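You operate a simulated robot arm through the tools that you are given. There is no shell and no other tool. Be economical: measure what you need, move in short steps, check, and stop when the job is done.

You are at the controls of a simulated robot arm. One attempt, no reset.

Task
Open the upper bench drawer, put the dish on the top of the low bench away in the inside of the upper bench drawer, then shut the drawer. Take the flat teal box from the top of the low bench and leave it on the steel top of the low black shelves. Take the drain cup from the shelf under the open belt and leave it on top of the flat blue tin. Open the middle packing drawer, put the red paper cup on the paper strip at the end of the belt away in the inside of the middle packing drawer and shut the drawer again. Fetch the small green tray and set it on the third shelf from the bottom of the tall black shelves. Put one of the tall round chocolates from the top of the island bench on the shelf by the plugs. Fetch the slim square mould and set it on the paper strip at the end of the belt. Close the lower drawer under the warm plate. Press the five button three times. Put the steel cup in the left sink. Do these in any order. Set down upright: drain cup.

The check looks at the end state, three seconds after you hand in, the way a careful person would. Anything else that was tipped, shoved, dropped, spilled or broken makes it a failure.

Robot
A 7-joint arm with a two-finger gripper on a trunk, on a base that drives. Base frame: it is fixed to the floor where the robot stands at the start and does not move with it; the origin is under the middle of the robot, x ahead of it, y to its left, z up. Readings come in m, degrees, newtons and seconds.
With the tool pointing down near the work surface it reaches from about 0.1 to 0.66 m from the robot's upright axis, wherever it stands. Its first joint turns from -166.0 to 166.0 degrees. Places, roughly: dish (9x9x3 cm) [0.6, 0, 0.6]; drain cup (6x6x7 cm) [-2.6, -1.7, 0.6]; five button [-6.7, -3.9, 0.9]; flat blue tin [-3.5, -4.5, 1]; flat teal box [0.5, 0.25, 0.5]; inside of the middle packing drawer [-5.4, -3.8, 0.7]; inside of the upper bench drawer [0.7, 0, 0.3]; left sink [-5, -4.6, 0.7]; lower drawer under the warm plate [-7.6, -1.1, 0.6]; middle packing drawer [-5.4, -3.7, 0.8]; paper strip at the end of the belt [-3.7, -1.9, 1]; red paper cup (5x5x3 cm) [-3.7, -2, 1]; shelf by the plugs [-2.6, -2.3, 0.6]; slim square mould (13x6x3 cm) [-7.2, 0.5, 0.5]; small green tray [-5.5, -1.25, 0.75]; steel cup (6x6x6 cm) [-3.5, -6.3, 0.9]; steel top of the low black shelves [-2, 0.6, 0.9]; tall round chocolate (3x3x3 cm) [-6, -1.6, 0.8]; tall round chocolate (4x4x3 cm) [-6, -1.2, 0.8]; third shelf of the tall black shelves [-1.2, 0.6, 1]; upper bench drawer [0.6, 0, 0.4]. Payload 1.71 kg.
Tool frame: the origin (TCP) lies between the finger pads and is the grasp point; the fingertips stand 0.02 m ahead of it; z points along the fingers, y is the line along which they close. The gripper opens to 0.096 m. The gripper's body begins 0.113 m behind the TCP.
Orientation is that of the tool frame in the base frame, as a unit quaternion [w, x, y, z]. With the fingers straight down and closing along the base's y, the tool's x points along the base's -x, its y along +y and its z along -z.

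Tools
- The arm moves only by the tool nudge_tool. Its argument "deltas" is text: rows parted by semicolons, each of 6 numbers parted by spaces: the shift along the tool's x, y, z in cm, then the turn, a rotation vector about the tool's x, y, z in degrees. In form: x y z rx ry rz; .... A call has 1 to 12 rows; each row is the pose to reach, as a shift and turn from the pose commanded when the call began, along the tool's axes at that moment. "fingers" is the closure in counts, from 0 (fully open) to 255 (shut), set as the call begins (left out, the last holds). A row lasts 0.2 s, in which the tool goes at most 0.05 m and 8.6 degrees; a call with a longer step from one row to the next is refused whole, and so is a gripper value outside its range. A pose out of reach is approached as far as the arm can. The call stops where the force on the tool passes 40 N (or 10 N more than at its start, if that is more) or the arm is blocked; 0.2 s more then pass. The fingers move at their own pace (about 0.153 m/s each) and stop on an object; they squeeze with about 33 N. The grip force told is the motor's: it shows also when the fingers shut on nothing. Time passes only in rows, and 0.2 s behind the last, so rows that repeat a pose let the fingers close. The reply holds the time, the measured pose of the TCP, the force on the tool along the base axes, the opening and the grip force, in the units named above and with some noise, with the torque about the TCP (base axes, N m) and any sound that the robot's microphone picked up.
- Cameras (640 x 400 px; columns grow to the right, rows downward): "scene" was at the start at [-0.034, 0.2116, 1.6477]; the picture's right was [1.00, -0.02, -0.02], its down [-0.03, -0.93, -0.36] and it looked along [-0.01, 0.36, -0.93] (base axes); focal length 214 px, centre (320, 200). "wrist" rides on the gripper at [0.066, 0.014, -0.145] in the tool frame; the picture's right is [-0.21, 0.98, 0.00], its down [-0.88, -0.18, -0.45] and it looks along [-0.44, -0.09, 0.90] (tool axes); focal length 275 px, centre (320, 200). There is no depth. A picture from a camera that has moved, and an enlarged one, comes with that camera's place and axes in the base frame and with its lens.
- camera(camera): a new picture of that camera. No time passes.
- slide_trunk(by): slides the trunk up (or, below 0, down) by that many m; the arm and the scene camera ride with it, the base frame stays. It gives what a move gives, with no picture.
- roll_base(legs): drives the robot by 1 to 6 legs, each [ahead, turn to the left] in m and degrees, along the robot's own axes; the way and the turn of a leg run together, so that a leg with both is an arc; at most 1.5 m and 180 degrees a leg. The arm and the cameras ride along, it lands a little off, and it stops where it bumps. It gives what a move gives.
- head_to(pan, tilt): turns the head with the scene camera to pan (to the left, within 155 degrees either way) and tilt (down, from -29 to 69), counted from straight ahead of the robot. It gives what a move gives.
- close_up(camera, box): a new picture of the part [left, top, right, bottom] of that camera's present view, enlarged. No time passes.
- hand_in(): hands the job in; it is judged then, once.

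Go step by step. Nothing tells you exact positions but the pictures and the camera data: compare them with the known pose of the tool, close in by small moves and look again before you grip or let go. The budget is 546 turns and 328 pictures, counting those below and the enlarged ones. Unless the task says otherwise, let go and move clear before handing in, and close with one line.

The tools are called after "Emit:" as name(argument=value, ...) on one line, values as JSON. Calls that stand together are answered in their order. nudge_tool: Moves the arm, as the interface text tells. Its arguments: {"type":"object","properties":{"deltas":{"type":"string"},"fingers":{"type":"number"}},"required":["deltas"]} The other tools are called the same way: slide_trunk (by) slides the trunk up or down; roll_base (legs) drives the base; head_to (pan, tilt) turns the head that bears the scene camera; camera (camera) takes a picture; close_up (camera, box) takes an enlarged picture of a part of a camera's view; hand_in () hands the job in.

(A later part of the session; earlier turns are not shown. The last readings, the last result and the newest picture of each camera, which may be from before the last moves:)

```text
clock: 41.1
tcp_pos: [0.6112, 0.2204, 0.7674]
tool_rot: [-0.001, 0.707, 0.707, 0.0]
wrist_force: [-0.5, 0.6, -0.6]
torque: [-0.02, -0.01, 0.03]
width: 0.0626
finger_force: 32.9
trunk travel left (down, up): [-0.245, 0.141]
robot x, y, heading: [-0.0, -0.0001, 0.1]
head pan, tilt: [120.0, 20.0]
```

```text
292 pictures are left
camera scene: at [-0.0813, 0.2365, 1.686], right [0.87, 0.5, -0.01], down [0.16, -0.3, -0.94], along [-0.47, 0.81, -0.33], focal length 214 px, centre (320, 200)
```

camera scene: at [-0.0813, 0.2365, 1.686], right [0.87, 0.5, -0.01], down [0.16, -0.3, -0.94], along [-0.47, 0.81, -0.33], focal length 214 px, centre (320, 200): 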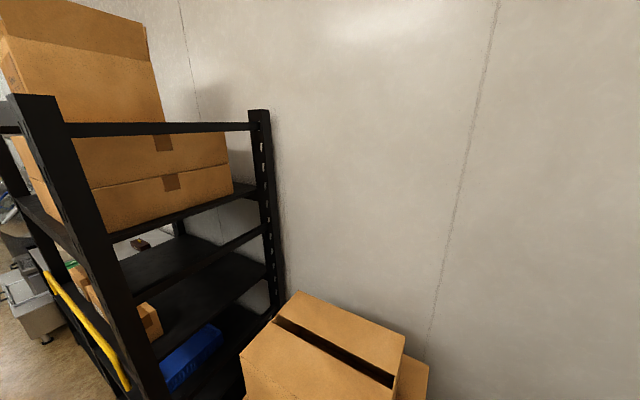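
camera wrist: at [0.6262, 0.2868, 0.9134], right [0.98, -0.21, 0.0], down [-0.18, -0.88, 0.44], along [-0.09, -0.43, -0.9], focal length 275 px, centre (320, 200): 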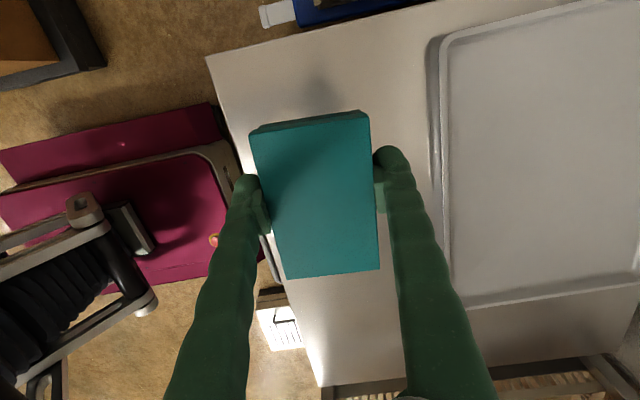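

Box in hand. Now look to the left rear for the route to the low black shelves at (-2, 0.6).

Emit:
head_to(pan=152, tilt=22)

Emit:
camera(camera="scene")

Emit:
head_to(pan=-150, tilt=22)

Emit:
camera(camera="scene")

```text
clock: 42.1
tcp_pos: [0.612, 0.2202, 0.7676]
tool_rot: [-0.002, 0.707, 0.707, 0.001]
wrist_force: [-0.1, -0.2, -0.5]
torque: [-0.04, 0.01, 0.0]
width: 0.0624
finger_force: 32.5
trunk travel left (down, up): [-0.245, 0.141]
robot x, y, heading: [0.0003, -0.0001, -0.3]
head pan, tilt: [152.0, 22.0]
```

```text
291 pictures are left
camera scene: at [-0.1167, 0.1995, 1.6834], right [0.47, 0.88, -0.01], down [0.32, -0.18, -0.93], along [-0.82, 0.44, -0.36], focal length 214 px, centre (320, 200)
```

scene: 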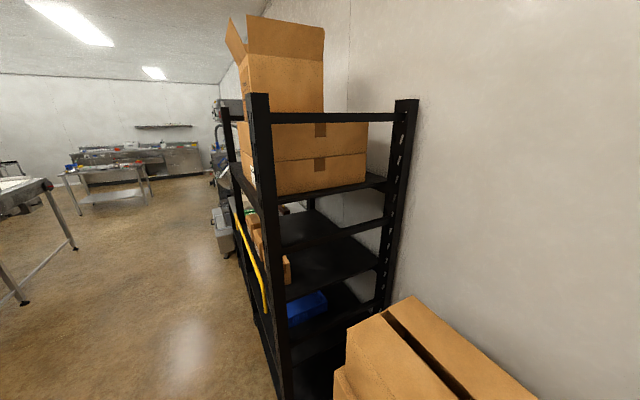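

```text
clock: 46.2
tcp_pos: [0.6116, 0.2213, 0.7668]
tool_rot: [-0.001, 0.706, 0.708, 0.0]
wrist_force: [-0.3, 0.3, 0.0]
torque: [0.01, 0.0, 0.0]
width: 0.062
finger_force: 33.1
trunk travel left (down, up): [-0.245, 0.141]
robot x, y, heading: [-0.0021, 0.0009, 0.3]
head pan, tilt: [-150.0, 22.0]
```

```text
290 pictures are left
camera scene: at [-0.1152, 0.1094, 1.6833], right [-0.5, 0.87, 0.01], down [0.31, 0.19, -0.93], along [-0.81, -0.46, -0.36], focal length 214 px, centre (320, 200)
```

scene: 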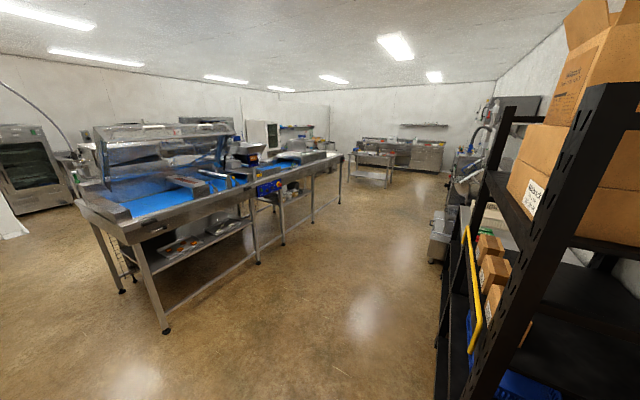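

The lane along y≈0 is clear, with shelf fronts at about y 0.33. I retract and raise the arm, then back out along the lane with a slight heading so I drift to y≈-0.17.

Emit:
nudge_tool(deltas="0 -2 -4 0 0 0; -2 -4 -8 0 0 0; -4 -6 -12 0 0 0; -6 -8 -16 0 0 0; -8 -10 -20 0 0 0; -10 -12 -24 0 0 0; -12 -14 -26 0 0 0; -14 -16 -28 0 0 0; -16 -18 -28 0 0 0; -18 -20 -28 0 0 0; -18 -20 -28 0 0 0")

Emit:
roll_base(legs=[[0, 5], [-1.5, 0]])

Emit:
head_to(pan=120, tilt=35)

Emit:
camera(camera="scene")

```text
clock: 48.6
tcp_pos: [0.412, 0.038, 1.0477]
tool_rot: [-0.002, 0.707, 0.707, 0.001]
wrist_force: [0.1, 0.8, 0.2]
torque: [0.03, 0.0, -0.03]
width: 0.0616
finger_force: 32.9
trunk travel left (down, up): [-0.245, 0.141]
robot x, y, heading: [0.0027, -0.0019, 0.0]
head pan, tilt: [-150.0, 22.0]
```

```text
clock: 56.9
tcp_pos: [-1.0532, -0.0645, 1.0477]
tool_rot: [-0.001, 0.663, 0.749, 0.001]
wrist_force: [0.4, -0.7, -0.5]
torque: [0.03, -0.03, -0.01]
width: 0.0612
finger_force: 33.0
trunk travel left (down, up): [-0.245, 0.141]
robot x, y, heading: [-1.4591, -0.1504, 7.0]
head pan, tilt: [-150.0, 22.0]
```

```text
clock: 60.7
tcp_pos: [-1.0698, -0.0684, 1.0522]
tool_rot: [0.002, 0.664, 0.748, 0.007]
wrist_force: [0.5, 1.2, -0.2]
torque: [-0.02, -0.02, 0.04]
width: 0.0614
finger_force: 33.0
trunk travel left (down, up): [-0.245, 0.141]
robot x, y, heading: [-1.4612, -0.1525, 6.8]
head pan, tilt: [120.0, 35.0]
```

```text
289 pictures are left
camera scene: at [-1.5653, 0.0695, 1.6621], right [0.8, 0.6, -0.01], down [0.33, -0.46, -0.82], along [-0.5, 0.65, -0.57], focal length 214 px, centre (320, 200)
```

scene: 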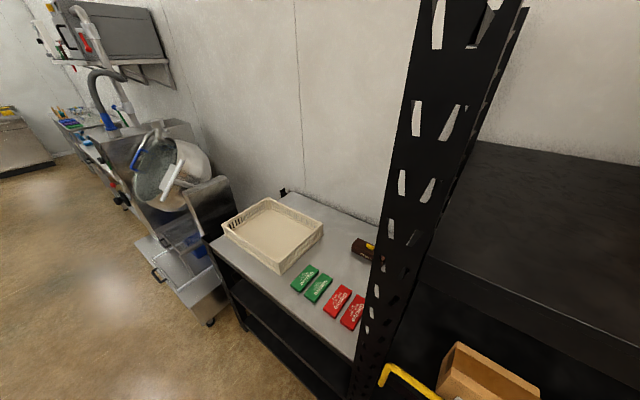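

The steel top spans x -2.45…-1.65, y 0.33…0.87; a free spot lies at about (-1.88, 0.60) behind the packets, right of the tray. Back up 0.42 m and turn to face it.

Emit:
roll_base(legs=[[-0.42, 0], [0, 83]])

Emit:
head_to(pan=10, tilt=50)

Emit:
camera(camera="scene")

Emit:
camera(camera="wrist")

```text
clock: 67.7
tcp_pos: [-1.9218, 0.1953, 1.053]
tool_rot: [-0.003, -0.006, 1.0, 0.007]
wrist_force: [0.4, -0.8, -0.6]
torque: [-0.02, -0.02, 0.0]
width: 0.0609
finger_force: 33.0
trunk travel left (down, up): [-0.245, 0.141]
robot x, y, heading: [-1.8775, -0.2015, 90.6]
head pan, tilt: [120.0, 35.0]
```

```text
clock: 69.6
tcp_pos: [-1.9221, 0.1793, 1.0578]
tool_rot: [-0.003, -0.007, 1.0, 0.015]
wrist_force: [0.0, 0.3, -0.4]
torque: [0.0, 0.0, 0.02]
width: 0.0609
finger_force: 33.4
trunk travel left (down, up): [-0.245, 0.141]
robot x, y, heading: [-1.8781, -0.2021, 90.5]
head pan, tilt: [10.0, 50.0]
```

```text
288 pictures are left
camera scene: at [-2.0484, -0.1598, 1.6384], right [0.98, 0.19, 0.0], down [0.14, -0.76, -0.63], along [-0.12, 0.62, -0.78], focal length 214 px, centre (320, 200)
```

scene: 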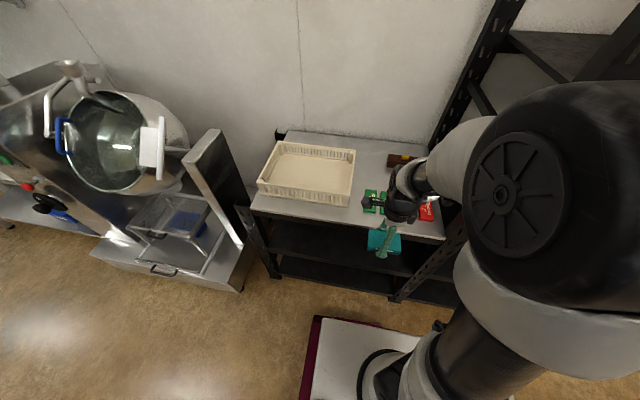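

```text
287 pictures are left
camera wrist: at [-1.9861, 0.1888, 1.2044], right [0.19, 0.98, 0.03], down [0.88, -0.19, 0.43], along [0.43, -0.06, -0.9], focal length 275 px, centre (320, 200)
```

wrist: 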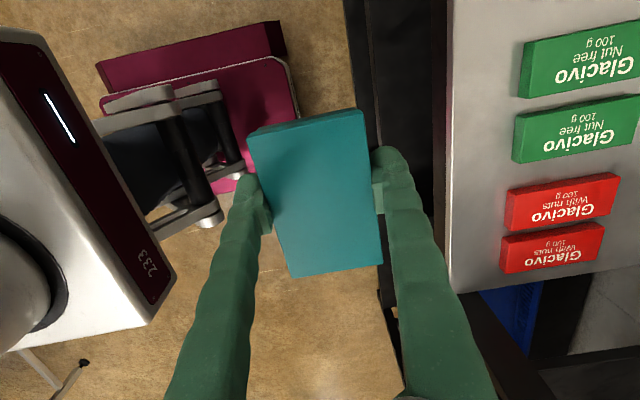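

Facing the shelf, box held at about (-1.92, 0.19). I drive 0.15 m forward and extend over the free spot.

Emit:
roll_base(legs=[[0.15, 0]])

Emit:
nudge_tool(deltas="0 4 0 0 0 0; 0 8 0 0 0 0; 0 12 0 0 0 0; -1 16 0 0 0 0; -2 20 0 0 0 0; -2 24 0 0 0 0; -2 24 0 0 0 0")

Emit:
camera(camera="scene")

Emit:
camera(camera="wrist")

```text
clock: 71.0
tcp_pos: [-1.9251, 0.3137, 1.065]
tool_rot: [-0.004, -0.007, 1.0, 0.022]
wrist_force: [-1.4, 1.3, -0.4]
torque: [-0.1, -0.01, 0.02]
width: 0.0612
finger_force: 32.9
trunk travel left (down, up): [-0.245, 0.141]
robot x, y, heading: [-1.8816, -0.0546, 90.7]
head pan, tilt: [10.0, 50.0]
```

```text
clock: 72.6
tcp_pos: [-1.9082, 0.5763, 1.061]
tool_rot: [-0.003, -0.008, 1.0, 0.012]
wrist_force: [1.1, 0.3, -1.6]
torque: [-0.07, 0.03, 0.01]
width: 0.0609
finger_force: 32.8
trunk travel left (down, up): [-0.245, 0.141]
robot x, y, heading: [-1.8769, -0.0556, 90.9]
head pan, tilt: [10.0, 50.0]
```

```text
286 pictures are left
camera scene: at [-2.0502, -0.009, 1.6384], right [0.98, 0.19, 0.0], down [0.14, -0.76, -0.63], along [-0.12, 0.62, -0.78], focal length 214 px, centre (320, 200)
```

scene: 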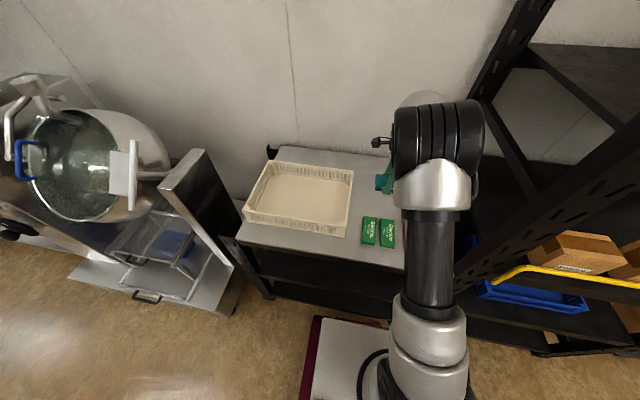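

```text
285 pictures are left
camera wrist: at [-1.9728, 0.5865, 1.2071], right [0.19, 0.98, 0.02], down [0.88, -0.18, 0.43], along [0.43, -0.07, -0.9], focal length 275 px, centre (320, 200)
```

wrist: 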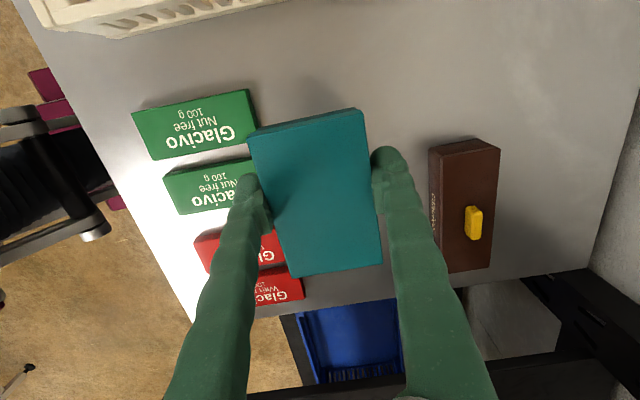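

Below the TCP the spot is free (packets end ~7 cm before, brown pack ~12 cm behind). Lower guarded.

Emit:
nudge_tool(deltas="0 1 2 0 0 0; 0 1 4 0 0 0; 0 1 6 0 0 0; 0 1 8 0 0 0; 0 1 9 0 0 0; 0 1 9 0 0 0")

Emit:
camera(camera="wrist")

```text
clock: 74.0
tcp_pos: [-1.9088, 0.5855, 0.9726]
tool_rot: [-0.004, -0.007, 1.0, 0.013]
wrist_force: [-1.0, -0.2, -0.7]
torque: [0.01, -0.01, 0.02]
width: 0.0609
finger_force: 33.3
trunk travel left (down, up): [-0.245, 0.141]
robot x, y, heading: [-1.8805, -0.0545, 90.7]
head pan, tilt: [10.0, 50.0]
```

```text
284 pictures are left
camera wrist: at [-1.9731, 0.5952, 1.119], right [0.19, 0.98, 0.02], down [0.88, -0.18, 0.43], along [0.43, -0.06, -0.9], focal length 275 px, centre (320, 200)
```

wrist: 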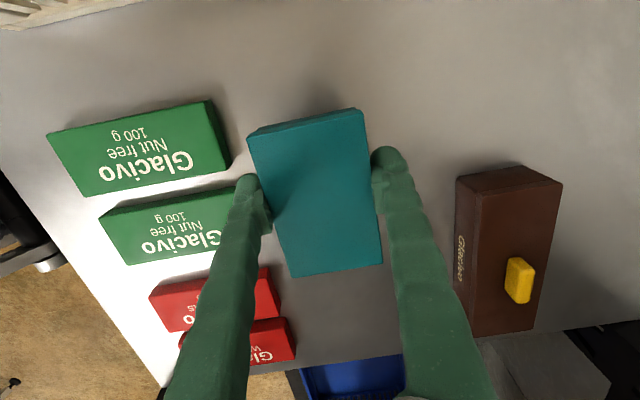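

Gap to packets is about 2.5 cm, fine. Continue down slowly.

Emit:
nudge_tool(deltas="0 0.3 1 0 0 0; 0 0.3 1.7 0 0 0; 0 0.3 2.4 0 0 0; 0 0.3 3.1 0 0 0; 0 0.3 3.8 0 0 0; 0 0.3 4.5 0 0 0; 0 0.3 5.2 0 0 0")

Emit:
camera(camera="wrist")

```text
clock: 75.6
tcp_pos: [-1.9087, 0.5898, 0.9227]
tool_rot: [-0.004, -0.009, 1.0, 0.012]
wrist_force: [-0.6, 0.3, 6.1]
torque: [-0.19, -0.33, -0.02]
width: 0.0607
finger_force: 32.8
trunk travel left (down, up): [-0.245, 0.141]
robot x, y, heading: [-1.8794, -0.0526, 90.7]
head pan, tilt: [10.0, 50.0]
```

```text
283 pictures are left
camera wrist: at [-1.9736, 0.5996, 1.0683], right [0.19, 0.98, 0.02], down [0.88, -0.18, 0.43], along [0.43, -0.06, -0.9], focal length 275 px, centre (320, 200)
```

wrist: 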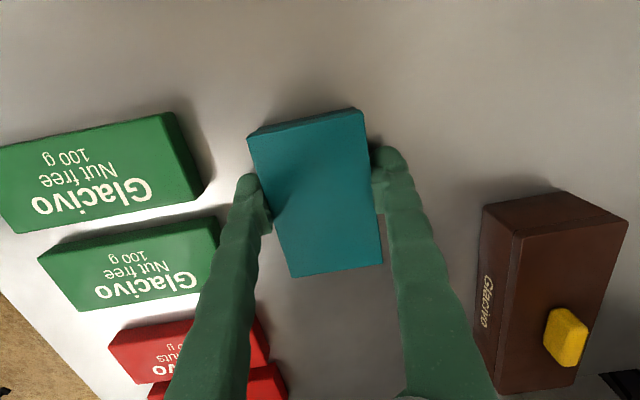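

It touches the steel (6 N). Release and rise.

Emit:
nudge_tool(deltas="0 0 0.2 0 0 0; 0 0 0.2 0 0 0; 0 0 0.2 0 0 0; 0 0 -2 0 0 0; 0 0 -5 0 0 0; 0 0 -9 0 0 0; 0 0 -13 0 0 0; 0 0 -17 0 0 0; 0 -4 -19 0 0 0; 0 -8 -19 0 0 0; 0 -12 -19 0 0 0; 0 -16 -19 0 0 0", fingers=50)

Emit:
nudge_tool(deltas="0 -4 0 0 0 0; 0 -8 0 0 0 0; 0 -12 0 0 0 0; 0 -14 0 0 0 0")

Emit:
camera(camera="scene")

```text
clock: 78.2
tcp_pos: [-1.9062, 0.4249, 1.1076]
tool_rot: [-0.004, -0.007, 1.0, 0.012]
wrist_force: [-0.4, -0.2, -0.7]
torque: [0.02, 0.02, -0.01]
width: 0.0773
finger_force: 0.0
trunk travel left (down, up): [-0.245, 0.141]
robot x, y, heading: [-1.8783, -0.0568, 90.7]
head pan, tilt: [10.0, 50.0]
```

```text
clock: 79.2
tcp_pos: [-1.9029, 0.2848, 1.1036]
tool_rot: [-0.004, -0.008, 1.0, 0.011]
wrist_force: [0.8, 0.4, 0.3]
torque: [0.0, -0.01, 0.03]
width: 0.0772
finger_force: 0.1
trunk travel left (down, up): [-0.245, 0.141]
robot x, y, heading: [-1.8794, -0.0519, 90.6]
head pan, tilt: [10.0, 50.0]
```

```text
282 pictures are left
camera scene: at [-2.0502, -0.0111, 1.6384], right [0.98, 0.19, 0.0], down [0.14, -0.76, -0.63], along [-0.12, 0.62, -0.78], focal length 214 px, centre (320, 200)
```

scene: 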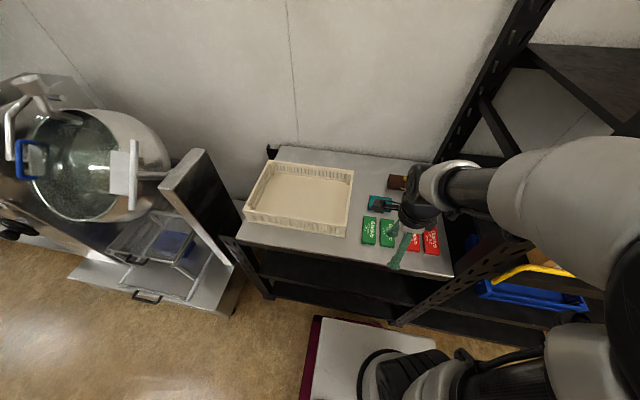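

The teal box lies flat on the steel top. Next, the drain cup under the belt at (-2.6, -1.7): I drive round to face it.

Emit:
roll_base(legs=[[-0.3, 0], [0, 90], [0.72, 0], [0, 90]])

Emit:
head_to(pan=0, tilt=30)

Emit:
camera(camera="scene")

```text
clock: 94.3
tcp_pos: [-2.57, -0.6975, 1.1029]
tool_rot: [0.013, 1.0, 0.015, 0.004]
wrist_force: [-0.4, 0.6, 0.2]
torque: [0.02, -0.03, 0.03]
width: 0.0771
finger_force: 0.0
trunk travel left (down, up): [-0.245, 0.141]
robot x, y, heading: [-2.6037, -0.3631, -88.5]
head pan, tilt: [10.0, 50.0]
```

```text
clock: 95.1
tcp_pos: [-2.5708, -0.6803, 1.1071]
tool_rot: [0.02, 1.0, 0.014, 0.004]
wrist_force: [-0.5, 0.7, 0.1]
torque: [-0.02, 0.0, -0.01]
width: 0.077
finger_force: 0.1
trunk travel left (down, up): [-0.245, 0.141]
robot x, y, heading: [-2.6032, -0.363, -88.2]
head pan, tilt: [0.0, 30.0]
```

```text
281 pictures are left
camera scene: at [-2.4489, -0.4103, 1.6677], right [-1.0, -0.03, 0.0], down [-0.01, 0.51, -0.86], along [0.02, -0.86, -0.51], focal length 214 px, centre (320, 200)
```

scene: 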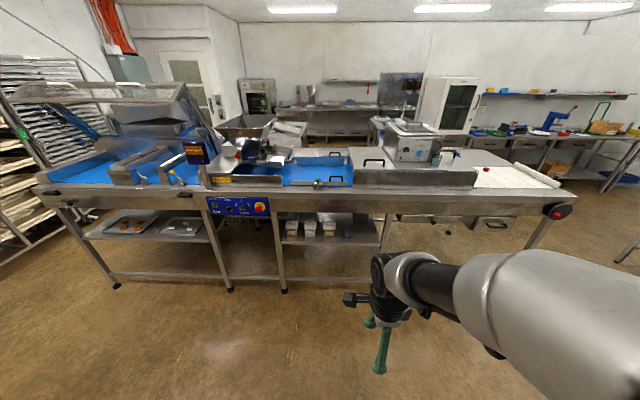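

I see the belt line: an under-shelf with white tubs right of the control panel and another with trays at left. Zooming in to find the drain cup and plugs.

Emit:
close_up(camera="scene", box=[270, 190, 398, 270])

Emit:
close_up(camera="scene", box=[60, 190, 220, 290])

Emit:
close_up(camera="scene", box=[380, 120, 640, 280])

```text
5.00 times, centred on (334, 230) of scene
camera zoom: at [-2.4489, -0.4103, 1.6677], right [-1.0, -0.03, 0.0], down [-0.01, 0.51, -0.86], along [0.02, -0.86, -0.51], focal length 1072 px, centre (250, 50)
```

zoom: 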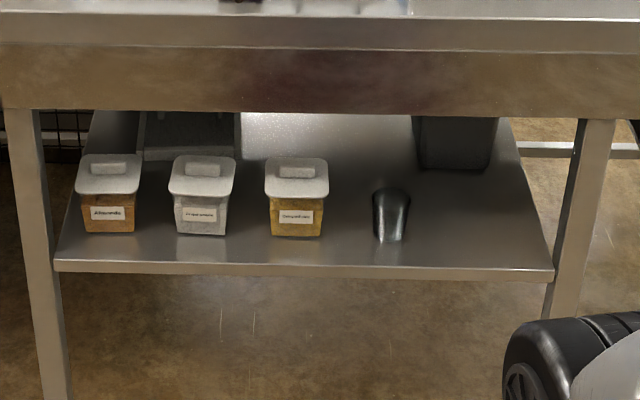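

```text
4.00 times, centred on (140, 240) of scene
camera zoom: at [-2.4489, -0.4103, 1.6677], right [-1.0, -0.03, 0.0], down [-0.01, 0.51, -0.86], along [0.02, -0.86, -0.51], focal length 858 px, centre (1040, 40)
```

zoom: 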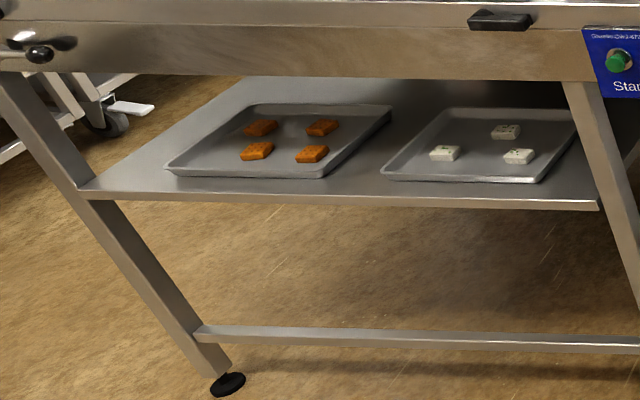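

```text
2.46 times, centred on (510, 200) of scene
camera zoom: at [-2.4489, -0.4103, 1.6677], right [-1.0, -0.03, 0.0], down [-0.01, 0.51, -0.86], along [0.02, -0.86, -0.51], focal length 528 px, centre (-148, 200)
```

zoom: 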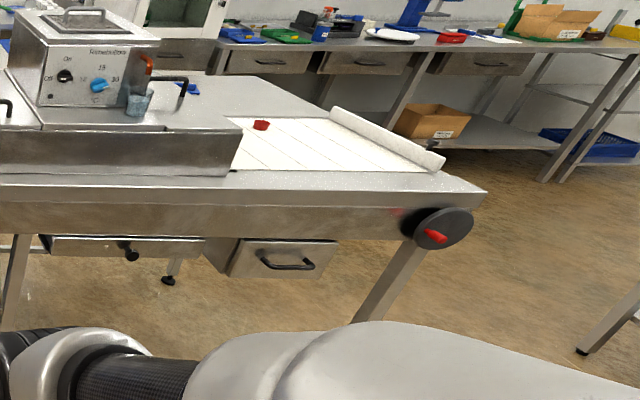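

The drain cup is the dark metal tumbler at about (-2.635, -1.717), on a shelf with top ≈0.56 and 30 cm headroom. I'll turn the camera side forward and then pitch the tool to about 30° below horizontal.

Emit:
nudge_tool(deltas="0 1.5 0 0 0 8.2; 0 3 0 0 0 16.4; 0 4.5 0 0 0 24.6; 0 6 0 0 0 32.8; 0 7.5 0 0 0 41; 0 9 0 0 0 49.2; 0 10.5 0 0 0 57.4; 0 12 0 0 0 65.6; 0 13.5 0 0 0 73.8; 0 15 0 0 0 82; 0 15 0 0 0 90", fingers=0)

Emit:
nudge_tool(deltas="1 0 1 0 7.5 0; 2 0 2 0 15 0; 3 0 4 0 22.5 0; 4 0 6 0 30 0; 5 0 8 0 37.5 0; 6 0 10 0 45 0; 7 0 12 0 52.5 0; 8 0 15 0 60 0; 8 0 15 0 60 0")

Emit:
camera(camera="wrist")

Emit:
camera(camera="scene")

```text
clock: 97.5
tcp_pos: [-2.5644, -0.8314, 1.1143]
tool_rot: [0.011, 0.717, -0.697, 0.017]
wrist_force: [-0.5, -0.4, 0.4]
torque: [-0.02, -0.01, -0.01]
width: 0.0961
finger_force: 0.1
trunk travel left (down, up): [-0.245, 0.141]
robot x, y, heading: [-2.6005, -0.359, -88.4]
head pan, tilt: [0.0, 30.0]
```

```text
clock: 99.5
tcp_pos: [-2.5636, -0.9159, 0.9686]
tool_rot: [0.358, 0.613, -0.597, 0.374]
wrist_force: [-0.7, -0.4, -0.5]
torque: [0.02, -0.04, -0.01]
width: 0.0962
finger_force: 0.1
trunk travel left (down, up): [-0.245, 0.141]
robot x, y, heading: [-2.6044, -0.36, -88.3]
head pan, tilt: [0.0, 30.0]
```

```text
277 pictures are left
camera wrist: at [-2.5811, -0.8179, 1.0935], right [-0.98, 0.07, -0.19], down [0.16, 0.81, -0.57], along [0.12, -0.59, -0.8], focal length 275 px, centre (320, 200)
```

wrist: 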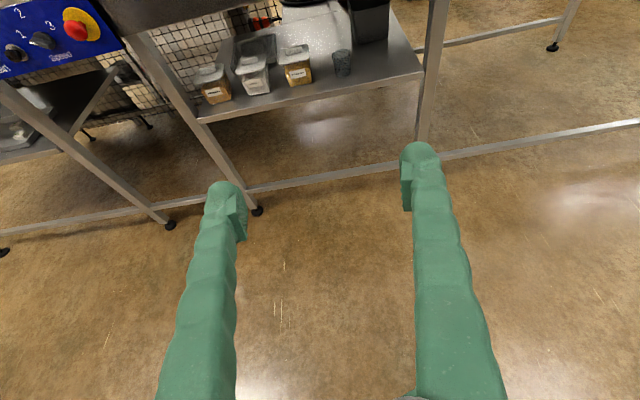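

```text
276 pictures are left
camera scene: at [-2.4495, -0.4114, 1.6678], right [-1.0, -0.03, 0.0], down [-0.01, 0.51, -0.86], along [0.02, -0.86, -0.51], focal length 214 px, centre (320, 200)
```

scene: 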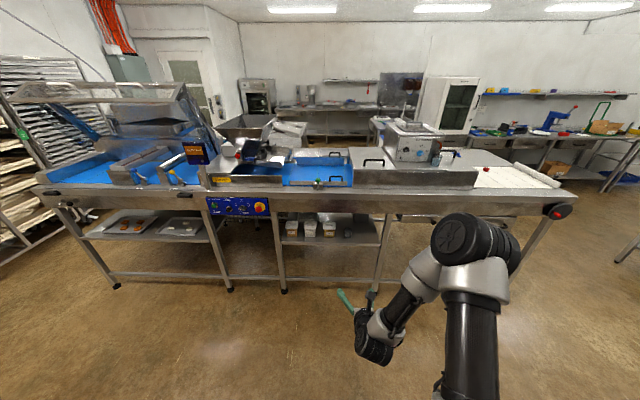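

The tool is 28° below horizontal. Lower the trunk and drive closer, then look.

Emit:
slide_trunk(by=-0.2)

Emit:
roll_base(legs=[[0.5, 0]])

Emit:
nudge_tool(deltas="0 3 0 0 0 0; 0 6 0 0 0 0; -2 9 0 0 0 0; -4 9 0 0 0 0; -4 9 0 0 0 0")

Emit:
camera(camera="wrist")

```text
clock: 101.7
tcp_pos: [-2.5638, -0.9164, 0.7681]
tool_rot: [0.358, 0.613, -0.597, 0.373]
wrist_force: [0.2, -0.2, 0.5]
torque: [-0.01, 0.02, -0.01]
width: 0.0962
finger_force: 0.1
trunk travel left (down, up): [-0.045, 0.341]
robot x, y, heading: [-2.605, -0.3597, -88.7]
head pan, tilt: [0.0, 30.0]
```

```text
clock: 104.8
tcp_pos: [-2.5478, -1.4196, 0.7673]
tool_rot: [0.357, 0.614, -0.596, 0.374]
wrist_force: [-0.4, 0.1, 0.4]
torque: [0.01, 0.03, 0.0]
width: 0.0961
finger_force: 0.0
trunk travel left (down, up): [-0.045, 0.341]
robot x, y, heading: [-2.5924, -0.8636, -88.2]
head pan, tilt: [0.0, 30.0]
```

```text
clock: 106.0
tcp_pos: [-2.6396, -1.3906, 0.7371]
tool_rot: [0.363, 0.61, -0.594, 0.379]
wrist_force: [-0.7, -0.3, -1.0]
torque: [0.0, 0.02, 0.02]
width: 0.0959
finger_force: 0.0
trunk travel left (down, up): [-0.045, 0.341]
robot x, y, heading: [-2.5881, -0.8638, -88.5]
head pan, tilt: [0.0, 30.0]
```

```text
275 pictures are left
camera wrist: at [-2.6569, -1.2904, 0.8611], right [-0.98, 0.06, -0.19], down [0.16, 0.8, -0.58], along [0.12, -0.6, -0.79], focal length 275 px, centre (320, 200)
```

wrist: 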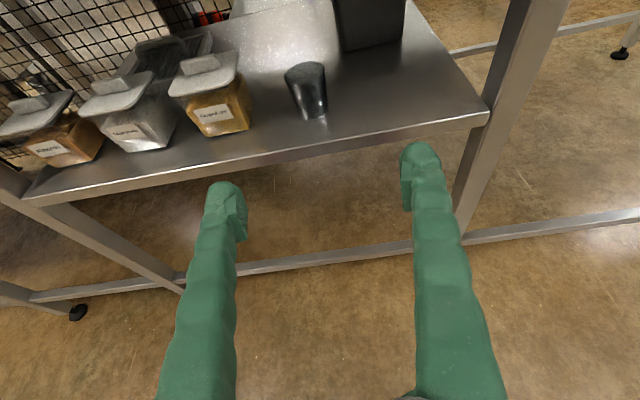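

Cup is at about (-2.612, -1.715), top ≈0.64. I lower and shift in front of the shelf, then drive in 0.25 m.

Emit:
nudge_tool(deltas="-3.6 -1 2 0 0 0; -7.2 -2 4 0 0 0; -10.8 -2.7 5.8 0 0 0; -10.8 -2.7 5.8 0 0 0")

Emit:
roll_base(legs=[[0.2, 0]])

Emit:
camera(camera="wrist")

Emit:
camera(camera="scene")

```text
clock: 107.0
tcp_pos: [-2.6115, -1.3926, 0.6155]
tool_rot: [0.363, 0.61, -0.594, 0.378]
wrist_force: [0.4, 0.6, -0.3]
torque: [-0.02, 0.02, 0.02]
width: 0.096
finger_force: 0.1
trunk travel left (down, up): [-0.045, 0.341]
robot x, y, heading: [-2.5908, -0.8599, -88.3]
head pan, tilt: [0.0, 30.0]
```

```text
clock: 108.6
tcp_pos: [-2.6068, -1.5508, 0.6221]
tool_rot: [0.365, 0.608, -0.593, 0.381]
wrist_force: [-0.1, 0.3, -0.5]
torque: [-0.01, 0.05, 0.0]
width: 0.0961
finger_force: 0.1
trunk travel left (down, up): [-0.045, 0.341]
robot x, y, heading: [-2.5846, -1.0321, -88.5]
head pan, tilt: [0.0, 30.0]
stopped in leg 1: the force on the tool passed its limit at 95 N (the readings are from after the stop); the commanded pose is now the measured one
```

```text
274 pictures are left
camera wrist: at [-2.6241, -1.4511, 0.7462], right [-0.98, 0.06, -0.19], down [0.17, 0.79, -0.59], along [0.12, -0.61, -0.79], focal length 275 px, centre (320, 200)
```

wrist: 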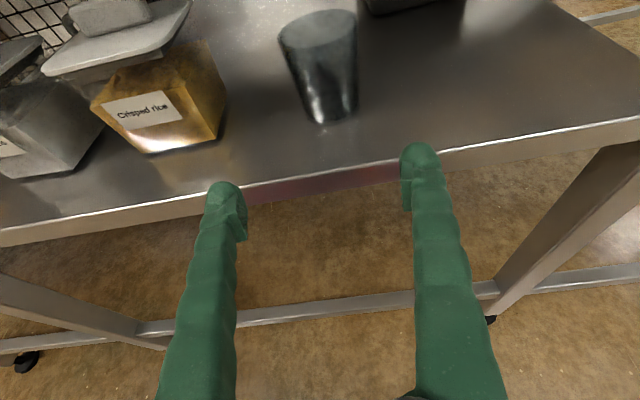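

```text
273 pictures are left
camera scene: at [-2.4304, -1.0838, 1.4673], right [-1.0, -0.03, 0.0], down [-0.01, 0.52, -0.86], along [0.02, -0.86, -0.52], focal length 214 px, centre (320, 200)
```

scene: 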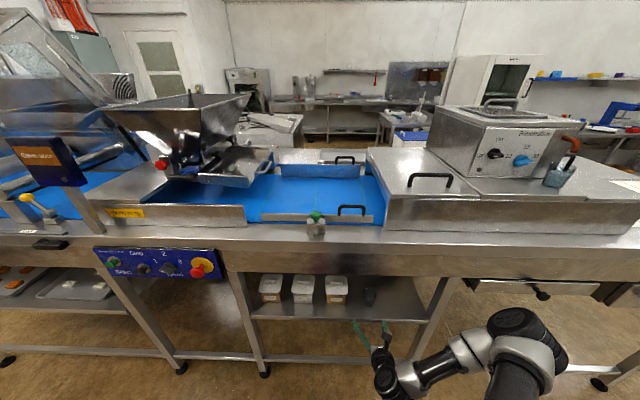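

My fingertips touched the shelf's front edge, so the shelf top is about z 0.617, higher than thought; the cup is then at about (-2.615, -1.645), centre z ≈0.655. Back off and up, then look again.

Emit:
nudge_tool(deltas="0.5 0.2 -2.5 0 0 0; 3.9 0.5 -5.5 0 0 0; 3.9 0.8 -5.5 0 0 0; 3.9 0.8 -5.5 0 0 0")

Emit:
camera(camera="wrist")

Emit:
close_up(camera="scene", box=[230, 240, 430, 365])

```text
clock: 109.6
tcp_pos: [-2.6169, -1.5216, 0.6821]
tool_rot: [0.365, 0.608, -0.593, 0.381]
wrist_force: [0.6, 0.0, -0.5]
torque: [-0.01, -0.01, -0.01]
width: 0.0958
finger_force: 0.1
trunk travel left (down, up): [-0.045, 0.341]
robot x, y, heading: [-2.5874, -1.033, -88.5]
head pan, tilt: [0.0, 30.0]
```

```text
272 pictures are left
camera wrist: at [-2.6341, -1.4203, 0.8057], right [-0.98, 0.06, -0.19], down [0.17, 0.79, -0.59], along [0.12, -0.61, -0.79], focal length 275 px, centre (320, 200)
```

wrist: 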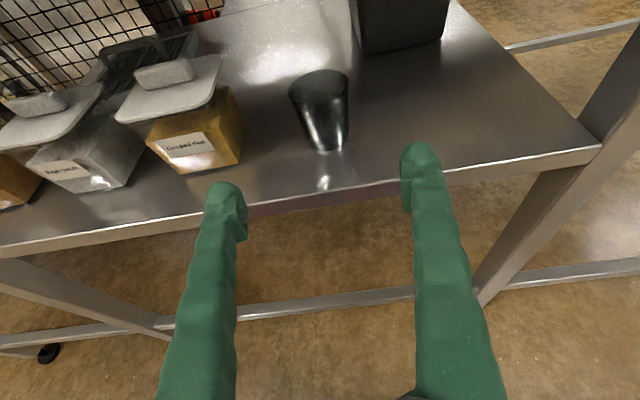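

```text
3.20 times, centred on (330, 302) of scene
camera zoom: at [-2.4303, -1.0837, 1.4674], right [-1.0, -0.03, 0.0], down [-0.01, 0.51, -0.86], along [0.02, -0.86, -0.51], focal length 686 px, centre (288, -128)
```

zoom: 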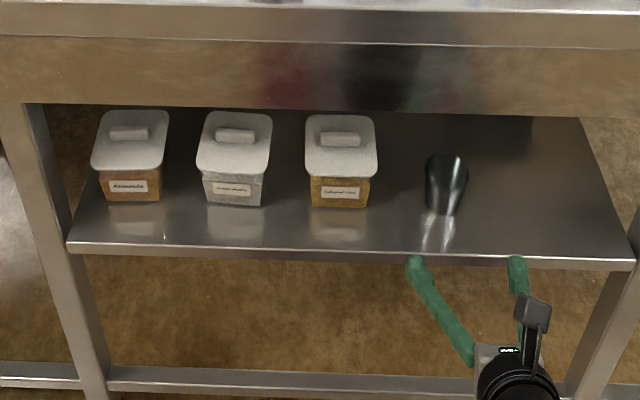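

Two views agree: cup foot front at (-2.617, -1.631, 0.61), so centre ≈ y -1.655. Move in at TCP z 0.655 and look.

Emit:
nudge_tool(deltas="0.8 0.1 3.2 0 0 0; 1.6 0.2 6.4 0 0 0; 2.5 0.3 9.6 0 0 0; 3.3 0.4 12.6 0 0 0; 3.3 0.4 12.6 0 0 0")

Emit:
camera(camera="wrist")

```text
clock: 110.8
tcp_pos: [-2.6172, -1.6482, 0.6565]
tool_rot: [0.364, 0.609, -0.593, 0.381]
wrist_force: [-0.4, -0.9, 0.0]
torque: [0.0, 0.0, 0.0]
width: 0.096
finger_force: 0.1
trunk travel left (down, up): [-0.045, 0.341]
robot x, y, heading: [-2.5826, -1.0329, -88.5]
head pan, tilt: [0.0, 30.0]
```

```text
270 pictures are left
camera wrist: at [-2.6348, -1.5472, 0.7798], right [-0.98, 0.06, -0.19], down [0.17, 0.79, -0.59], along [0.12, -0.61, -0.79], focal length 275 px, centre (320, 200)
```

wrist: 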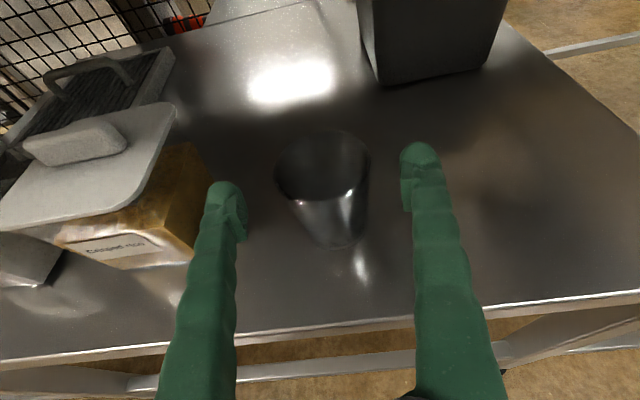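

The cup stands centred between the fingers. Close and lift.

Emit:
nudge_tool(deltas="0 0 0 0 0 0; 0 0 0 0 0 0; 0 0 0 0 0 0", fingers=255)

Emit:
nudge_tool(deltas="1.8 0 -0.9 0 0 0; 3.6 0 -1.8 0 0 0; 3.6 0 -1.8 0 0 0")

Emit:
camera(camera="wrist")

```text
clock: 111.6
tcp_pos: [-2.6181, -1.648, 0.6566]
tool_rot: [0.366, 0.608, -0.593, 0.381]
wrist_force: [0.2, -0.6, 1.1]
torque: [-0.05, -0.07, 0.04]
width: 0.0547
finger_force: 32.7
trunk travel left (down, up): [-0.045, 0.341]
robot x, y, heading: [-2.5831, -1.035, -88.5]
head pan, tilt: [0.0, 30.0]
```

```text
clock: 112.4
tcp_pos: [-2.617, -1.6468, 0.6962]
tool_rot: [0.366, 0.608, -0.593, 0.381]
wrist_force: [1.1, 0.3, -0.2]
torque: [0.01, 0.0, 0.02]
width: 0.0543
finger_force: 32.5
trunk travel left (down, up): [-0.045, 0.341]
robot x, y, heading: [-2.5838, -1.0322, -88.3]
head pan, tilt: [0.0, 30.0]
```

```text
269 pictures are left
camera wrist: at [-2.6349, -1.5453, 0.8206], right [-0.98, 0.06, -0.19], down [0.17, 0.79, -0.59], along [0.12, -0.61, -0.79], focal length 275 px, centre (320, 200)
```

wrist: 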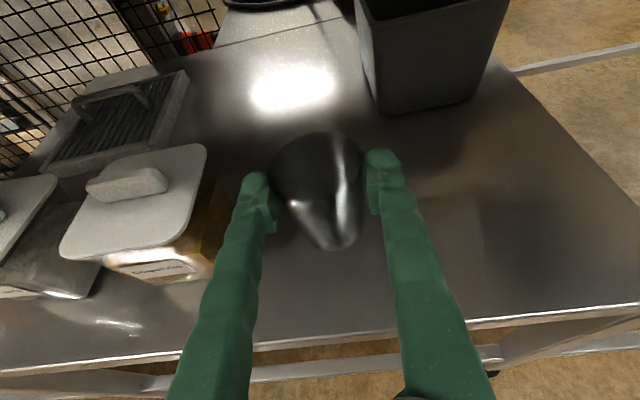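

Cup held. Back straight out, raise the trunk, and drive round the right end of the belt.

Emit:
roll_base(legs=[[-0.5, 0]])

Emit:
slide_trunk(by=0.3)

Emit:
roll_base(legs=[[0, -91.5], [1.5, 0], [0.4, 0], [0, 90]])

Emit:
camera(camera="scene")

Emit:
camera(camera="wrist")

```text
clock: 115.5
tcp_pos: [-2.6352, -1.1523, 0.6967]
tool_rot: [0.367, 0.605, -0.596, 0.379]
wrist_force: [-0.4, 0.0, 0.4]
torque: [-0.02, -0.01, -0.02]
width: 0.0519
finger_force: 33.0
trunk travel left (down, up): [-0.045, 0.341]
robot x, y, heading: [-2.5943, -0.5399, -89.1]
head pan, tilt: [0.0, 30.0]
```

```text
clock: 118.5
tcp_pos: [-2.6347, -1.1408, 1.0083]
tool_rot: [0.371, 0.603, -0.593, 0.384]
wrist_force: [-0.2, -0.2, 0.3]
torque: [-0.02, 0.0, 0.02]
width: 0.0515
finger_force: 32.7
trunk travel left (down, up): [-0.345, 0.041]
robot x, y, heading: [-2.5949, -0.5411, -88.8]
head pan, tilt: [0.0, 30.0]
```

```text
clock: 137.8
tcp_pos: [-4.5201, -1.1569, 1.0073]
tool_rot: [0.37, 0.604, -0.591, 0.386]
wrist_force: [-0.7, 0.1, -0.8]
torque: [0.02, 0.02, 0.01]
width: 0.0504
finger_force: 33.2
trunk travel left (down, up): [-0.345, 0.041]
robot x, y, heading: [-4.4887, -0.5564, -88.7]
head pan, tilt: [0.0, 30.0]
```

```text
268 pictures are left
camera scene: at [-4.335, -0.6102, 1.7684], right [-1.0, -0.02, 0.0], down [-0.01, 0.51, -0.86], along [0.02, -0.86, -0.51], focal length 214 px, centre (320, 200)
```

scene: 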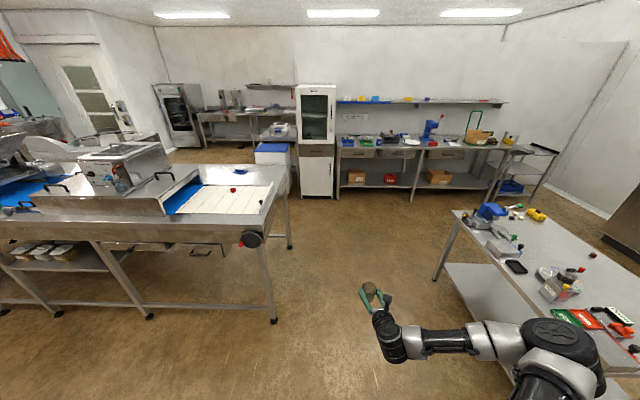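

```text
267 pictures are left
camera wrist: at [-4.5371, -1.0539, 1.1294], right [-0.98, 0.06, -0.19], down [0.17, 0.78, -0.6], along [0.11, -0.62, -0.78], focal length 275 px, centre (320, 200)
```

wrist: 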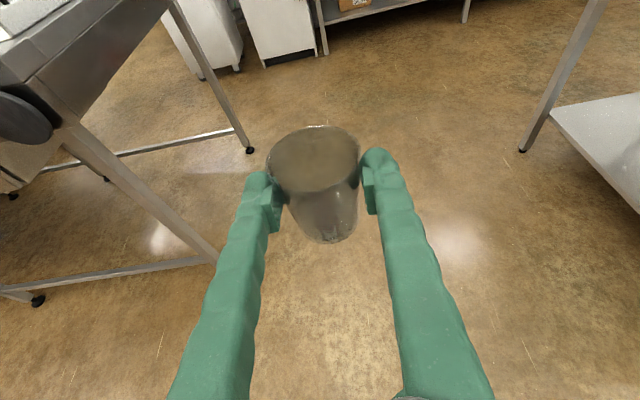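

Clear floor ahead. Zoom on the far benches to identify the blue tin, sinks and drawers.

Emit:
close_up(camera="scene", box=[190, 70, 350, 170])

Emit:
close_up(camera="scene", box=[330, 85, 570, 215])

```text
4.00 times, centred on (270, 120) of scene
camera zoom: at [-4.335, -0.6102, 1.7684], right [-1.0, -0.02, 0.0], down [-0.01, 0.51, -0.86], along [0.02, -0.86, -0.51], focal length 858 px, centre (520, 520)
```

zoom: 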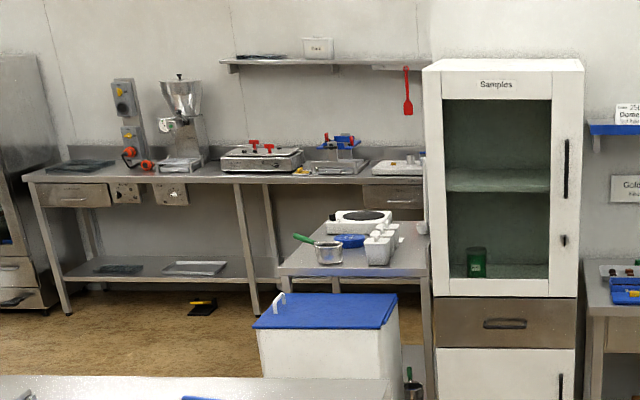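

```text
2.67 times, centred on (450, 150) of scene
camera zoom: at [-4.335, -0.6102, 1.7684], right [-1.0, -0.02, 0.0], down [-0.01, 0.51, -0.86], along [0.02, -0.86, -0.51], focal length 572 px, centre (-27, 333)
```

zoom: 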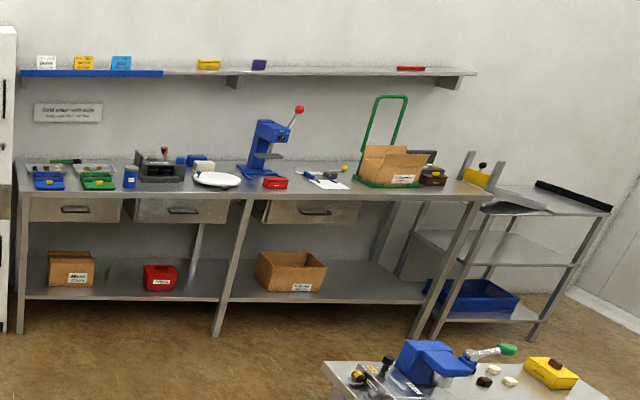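

The packing bench is ahead-right (drawers at y≈-3.65); the small table with the hot plate and flat blue tin is left of the Samples cabinet, behind a bin with a blue lid. I'll drive past the belt end and look closer.

Emit:
roll_base(legs=[[0, -4], [1.5, 0], [0.55, 0], [0, 42]])

Emit:
camera(camera="scene")

```text
clock: 151.4
tcp_pos: [-4.2016, -3.0713, 1.0175]
tool_rot: [0.219, 0.765, -0.349, 0.494]
wrist_force: [-0.8, 0.0, -0.1]
torque: [0.02, 0.01, -0.01]
width: 0.0501
finger_force: 32.8
trunk travel left (down, up): [-0.345, 0.041]
robot x, y, heading: [-4.5575, -2.603, -48.3]
head pan, tilt: [0.0, 30.0]
```

```text
264 pictures are left
camera scene: at [-4.4013, -2.5441, 1.7684], right [-0.75, -0.66, 0.0], down [-0.34, 0.39, -0.86], along [0.57, -0.64, -0.51], focal length 214 px, centre (320, 200)
```

scene: 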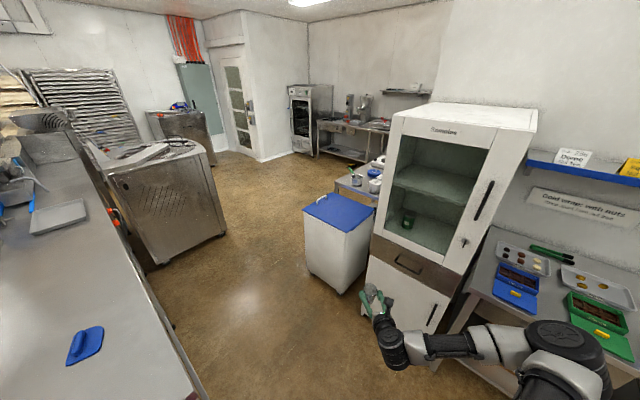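

Bin occupies about x -3.73…-3.18, y -3.65…-4.1, and the tin table lies behind it, so I'll approach the tin from its +x side. Drive along the lane at y≈-3.05.

Emit:
roll_base(legs=[[0.5, 25], [0.5, 20], [1.0, 0], [0, -87]])

Emit:
camera(camera="scene")

Emit:
head_to(pan=-50, tilt=30)

Emit:
camera(camera="scene")

```text
clock: 161.5
tcp_pos: [-2.2521, -3.1327, 1.0401]
tool_rot: [0.011, 0.832, -0.029, 0.554]
wrist_force: [0.0, 0.6, -0.2]
torque: [0.02, 0.05, 0.01]
width: 0.0541
finger_force: 33.2
trunk travel left (down, up): [-0.345, 0.041]
robot x, y, heading: [-2.7818, -3.0543, -3.6]
head pan, tilt: [0.0, 30.0]
stopped in leg 3: the force on the tool passed its limit at 45 N (the readings are from after the stop); the commanded pose is now the measured one
```

```text
263 pictures are left
camera scene: at [-2.7294, -2.9038, 1.7689], right [-0.06, -1.0, 0.0], down [-0.51, 0.03, -0.86], along [0.86, -0.05, -0.51], focal length 214 px, centre (320, 200)
```

scene: 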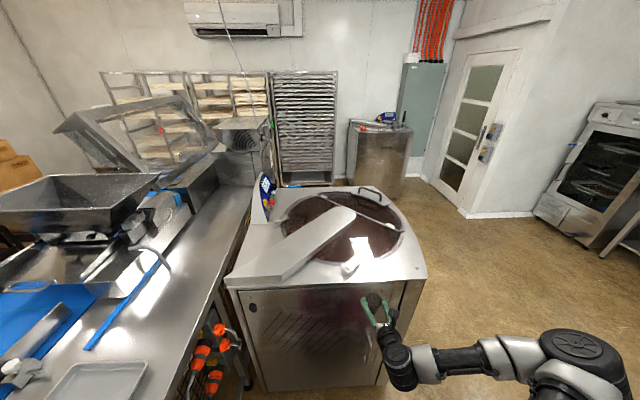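

```text
clock: 162.7
tcp_pos: [-2.2507, -3.1319, 1.0387]
tool_rot: [0.01, 0.833, -0.028, 0.553]
wrist_force: [0.2, -0.3, -0.8]
torque: [0.0, 0.0, -0.01]
width: 0.0537
finger_force: 32.9
trunk travel left (down, up): [-0.345, 0.041]
robot x, y, heading: [-2.7833, -3.053, -3.3]
head pan, tilt: [-50.0, 30.0]
```

```text
262 pictures are left
camera scene: at [-2.7541, -2.9713, 1.769], right [-0.8, -0.6, 0.01], down [-0.31, 0.4, -0.86], along [0.51, -0.7, -0.51], focal length 214 px, centre (320, 200)
```

scene: 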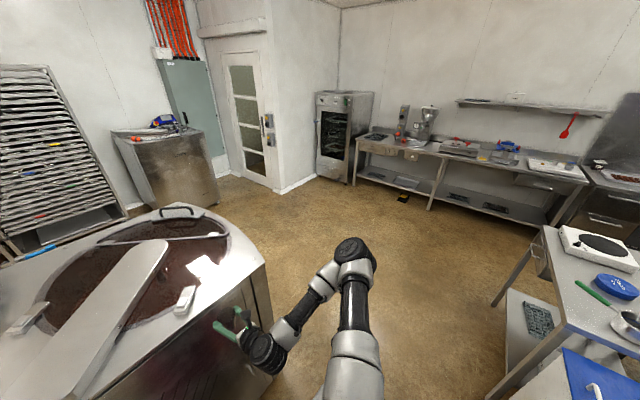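

The cup's front just touched the melter's panel; I check the cup, then back off.

Emit:
camera(camera="wrist")

Emit:
roll_base(legs=[[-0.15, 0], [0, -86]])

Emit:
camera(camera="wrist")

```text
261 pictures are left
camera wrist: at [-2.3593, -3.1407, 1.1559], right [-0.14, -0.97, -0.2], down [-0.74, 0.24, -0.63], along [0.66, 0.06, -0.75], focal length 275 px, centre (320, 200)
```

wrist: 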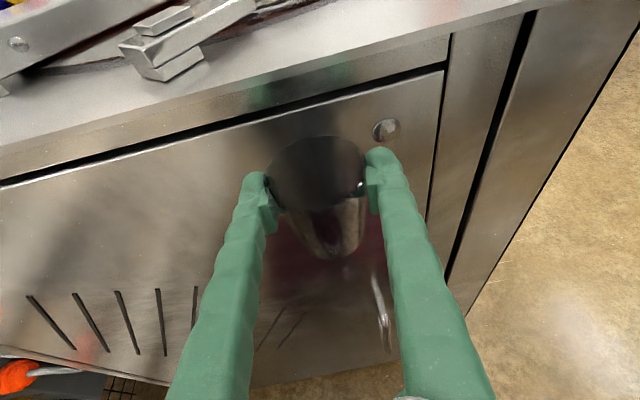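

```text
clock: 168.4
tcp_pos: [-2.9692, -3.5842, 1.0392]
tool_rot: [0.385, 0.59, -0.588, 0.398]
wrist_force: [0.2, -0.6, -0.4]
torque: [0.04, -0.03, 0.0]
width: 0.0532
finger_force: 33.2
trunk travel left (down, up): [-0.345, 0.041]
robot x, y, heading: [-2.9257, -3.0484, -89.4]
head pan, tilt: [-50.0, 30.0]
```

```text
260 pictures are left
camera wrist: at [-2.9855, -3.4755, 1.1558], right [-0.98, 0.07, -0.2], down [0.18, 0.75, -0.63], along [0.11, -0.66, -0.75], focal length 275 px, centre (320, 200)
```

wrist: 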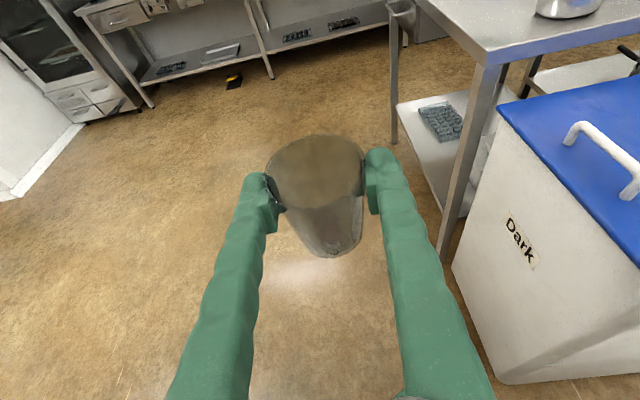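

Cup still firmly held. The tin is at about (-3.474, -4.33) on the table whose left edge is x≈-3.29; I'll get to (-2.7, -4.37) facing -x.

Emit:
roll_base(legs=[[0, 12], [1.0, 0], [0, -13], [0.35, 0], [0, -89.6]])

Emit:
head_to(pan=0, tilt=45)

Emit:
camera(camera="scene")

Emit:
camera(camera="wrist")

```text
clock: 182.3
tcp_pos: [-3.2284, -4.3237, 1.0469]
tool_rot: [-0.561, 0.003, 0.828, -0.006]
wrist_force: [0.4, -0.6, 0.2]
torque: [0.01, 0.01, 0.03]
width: 0.0525
finger_force: 33.1
trunk travel left (down, up): [-0.345, 0.041]
robot x, y, heading: [-2.6995, -4.3769, -179.9]
head pan, tilt: [-50.0, 30.0]
```

```text
clock: 183.5
tcp_pos: [-3.2281, -4.308, 1.053]
tool_rot: [-0.573, 0.014, 0.819, 0.016]
wrist_force: [0.0, 0.0, -0.5]
torque: [0.03, -0.01, 0.03]
width: 0.0528
finger_force: 33.0
trunk travel left (down, up): [-0.345, 0.041]
robot x, y, heading: [-2.699, -4.3772, -179.4]
head pan, tilt: [0.0, 45.0]
```

```text
259 pictures are left
camera scene: at [-2.7569, -4.5307, 1.746], right [0.0, 1.0, 0.0], down [0.72, 0.0, -0.7], along [-0.7, 0.0, -0.72], focal length 214 px, centre (320, 200)
```

scene: 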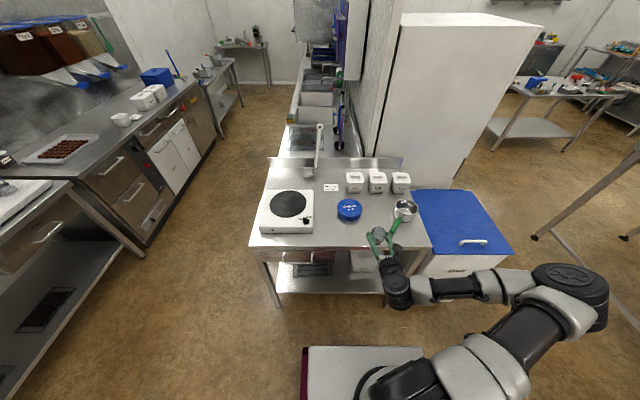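

```text
258 pictures are left
camera wrist: at [-3.1127, -4.2971, 1.1649], right [0.11, 0.98, -0.18], down [0.71, -0.2, -0.67], along [-0.69, -0.06, -0.72], focal length 275 px, centre (320, 200)
```

wrist: 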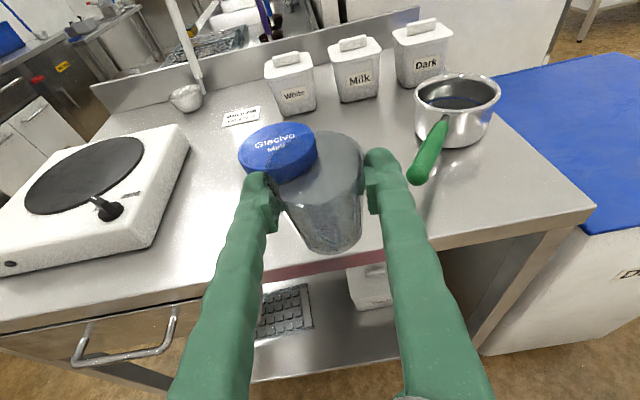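

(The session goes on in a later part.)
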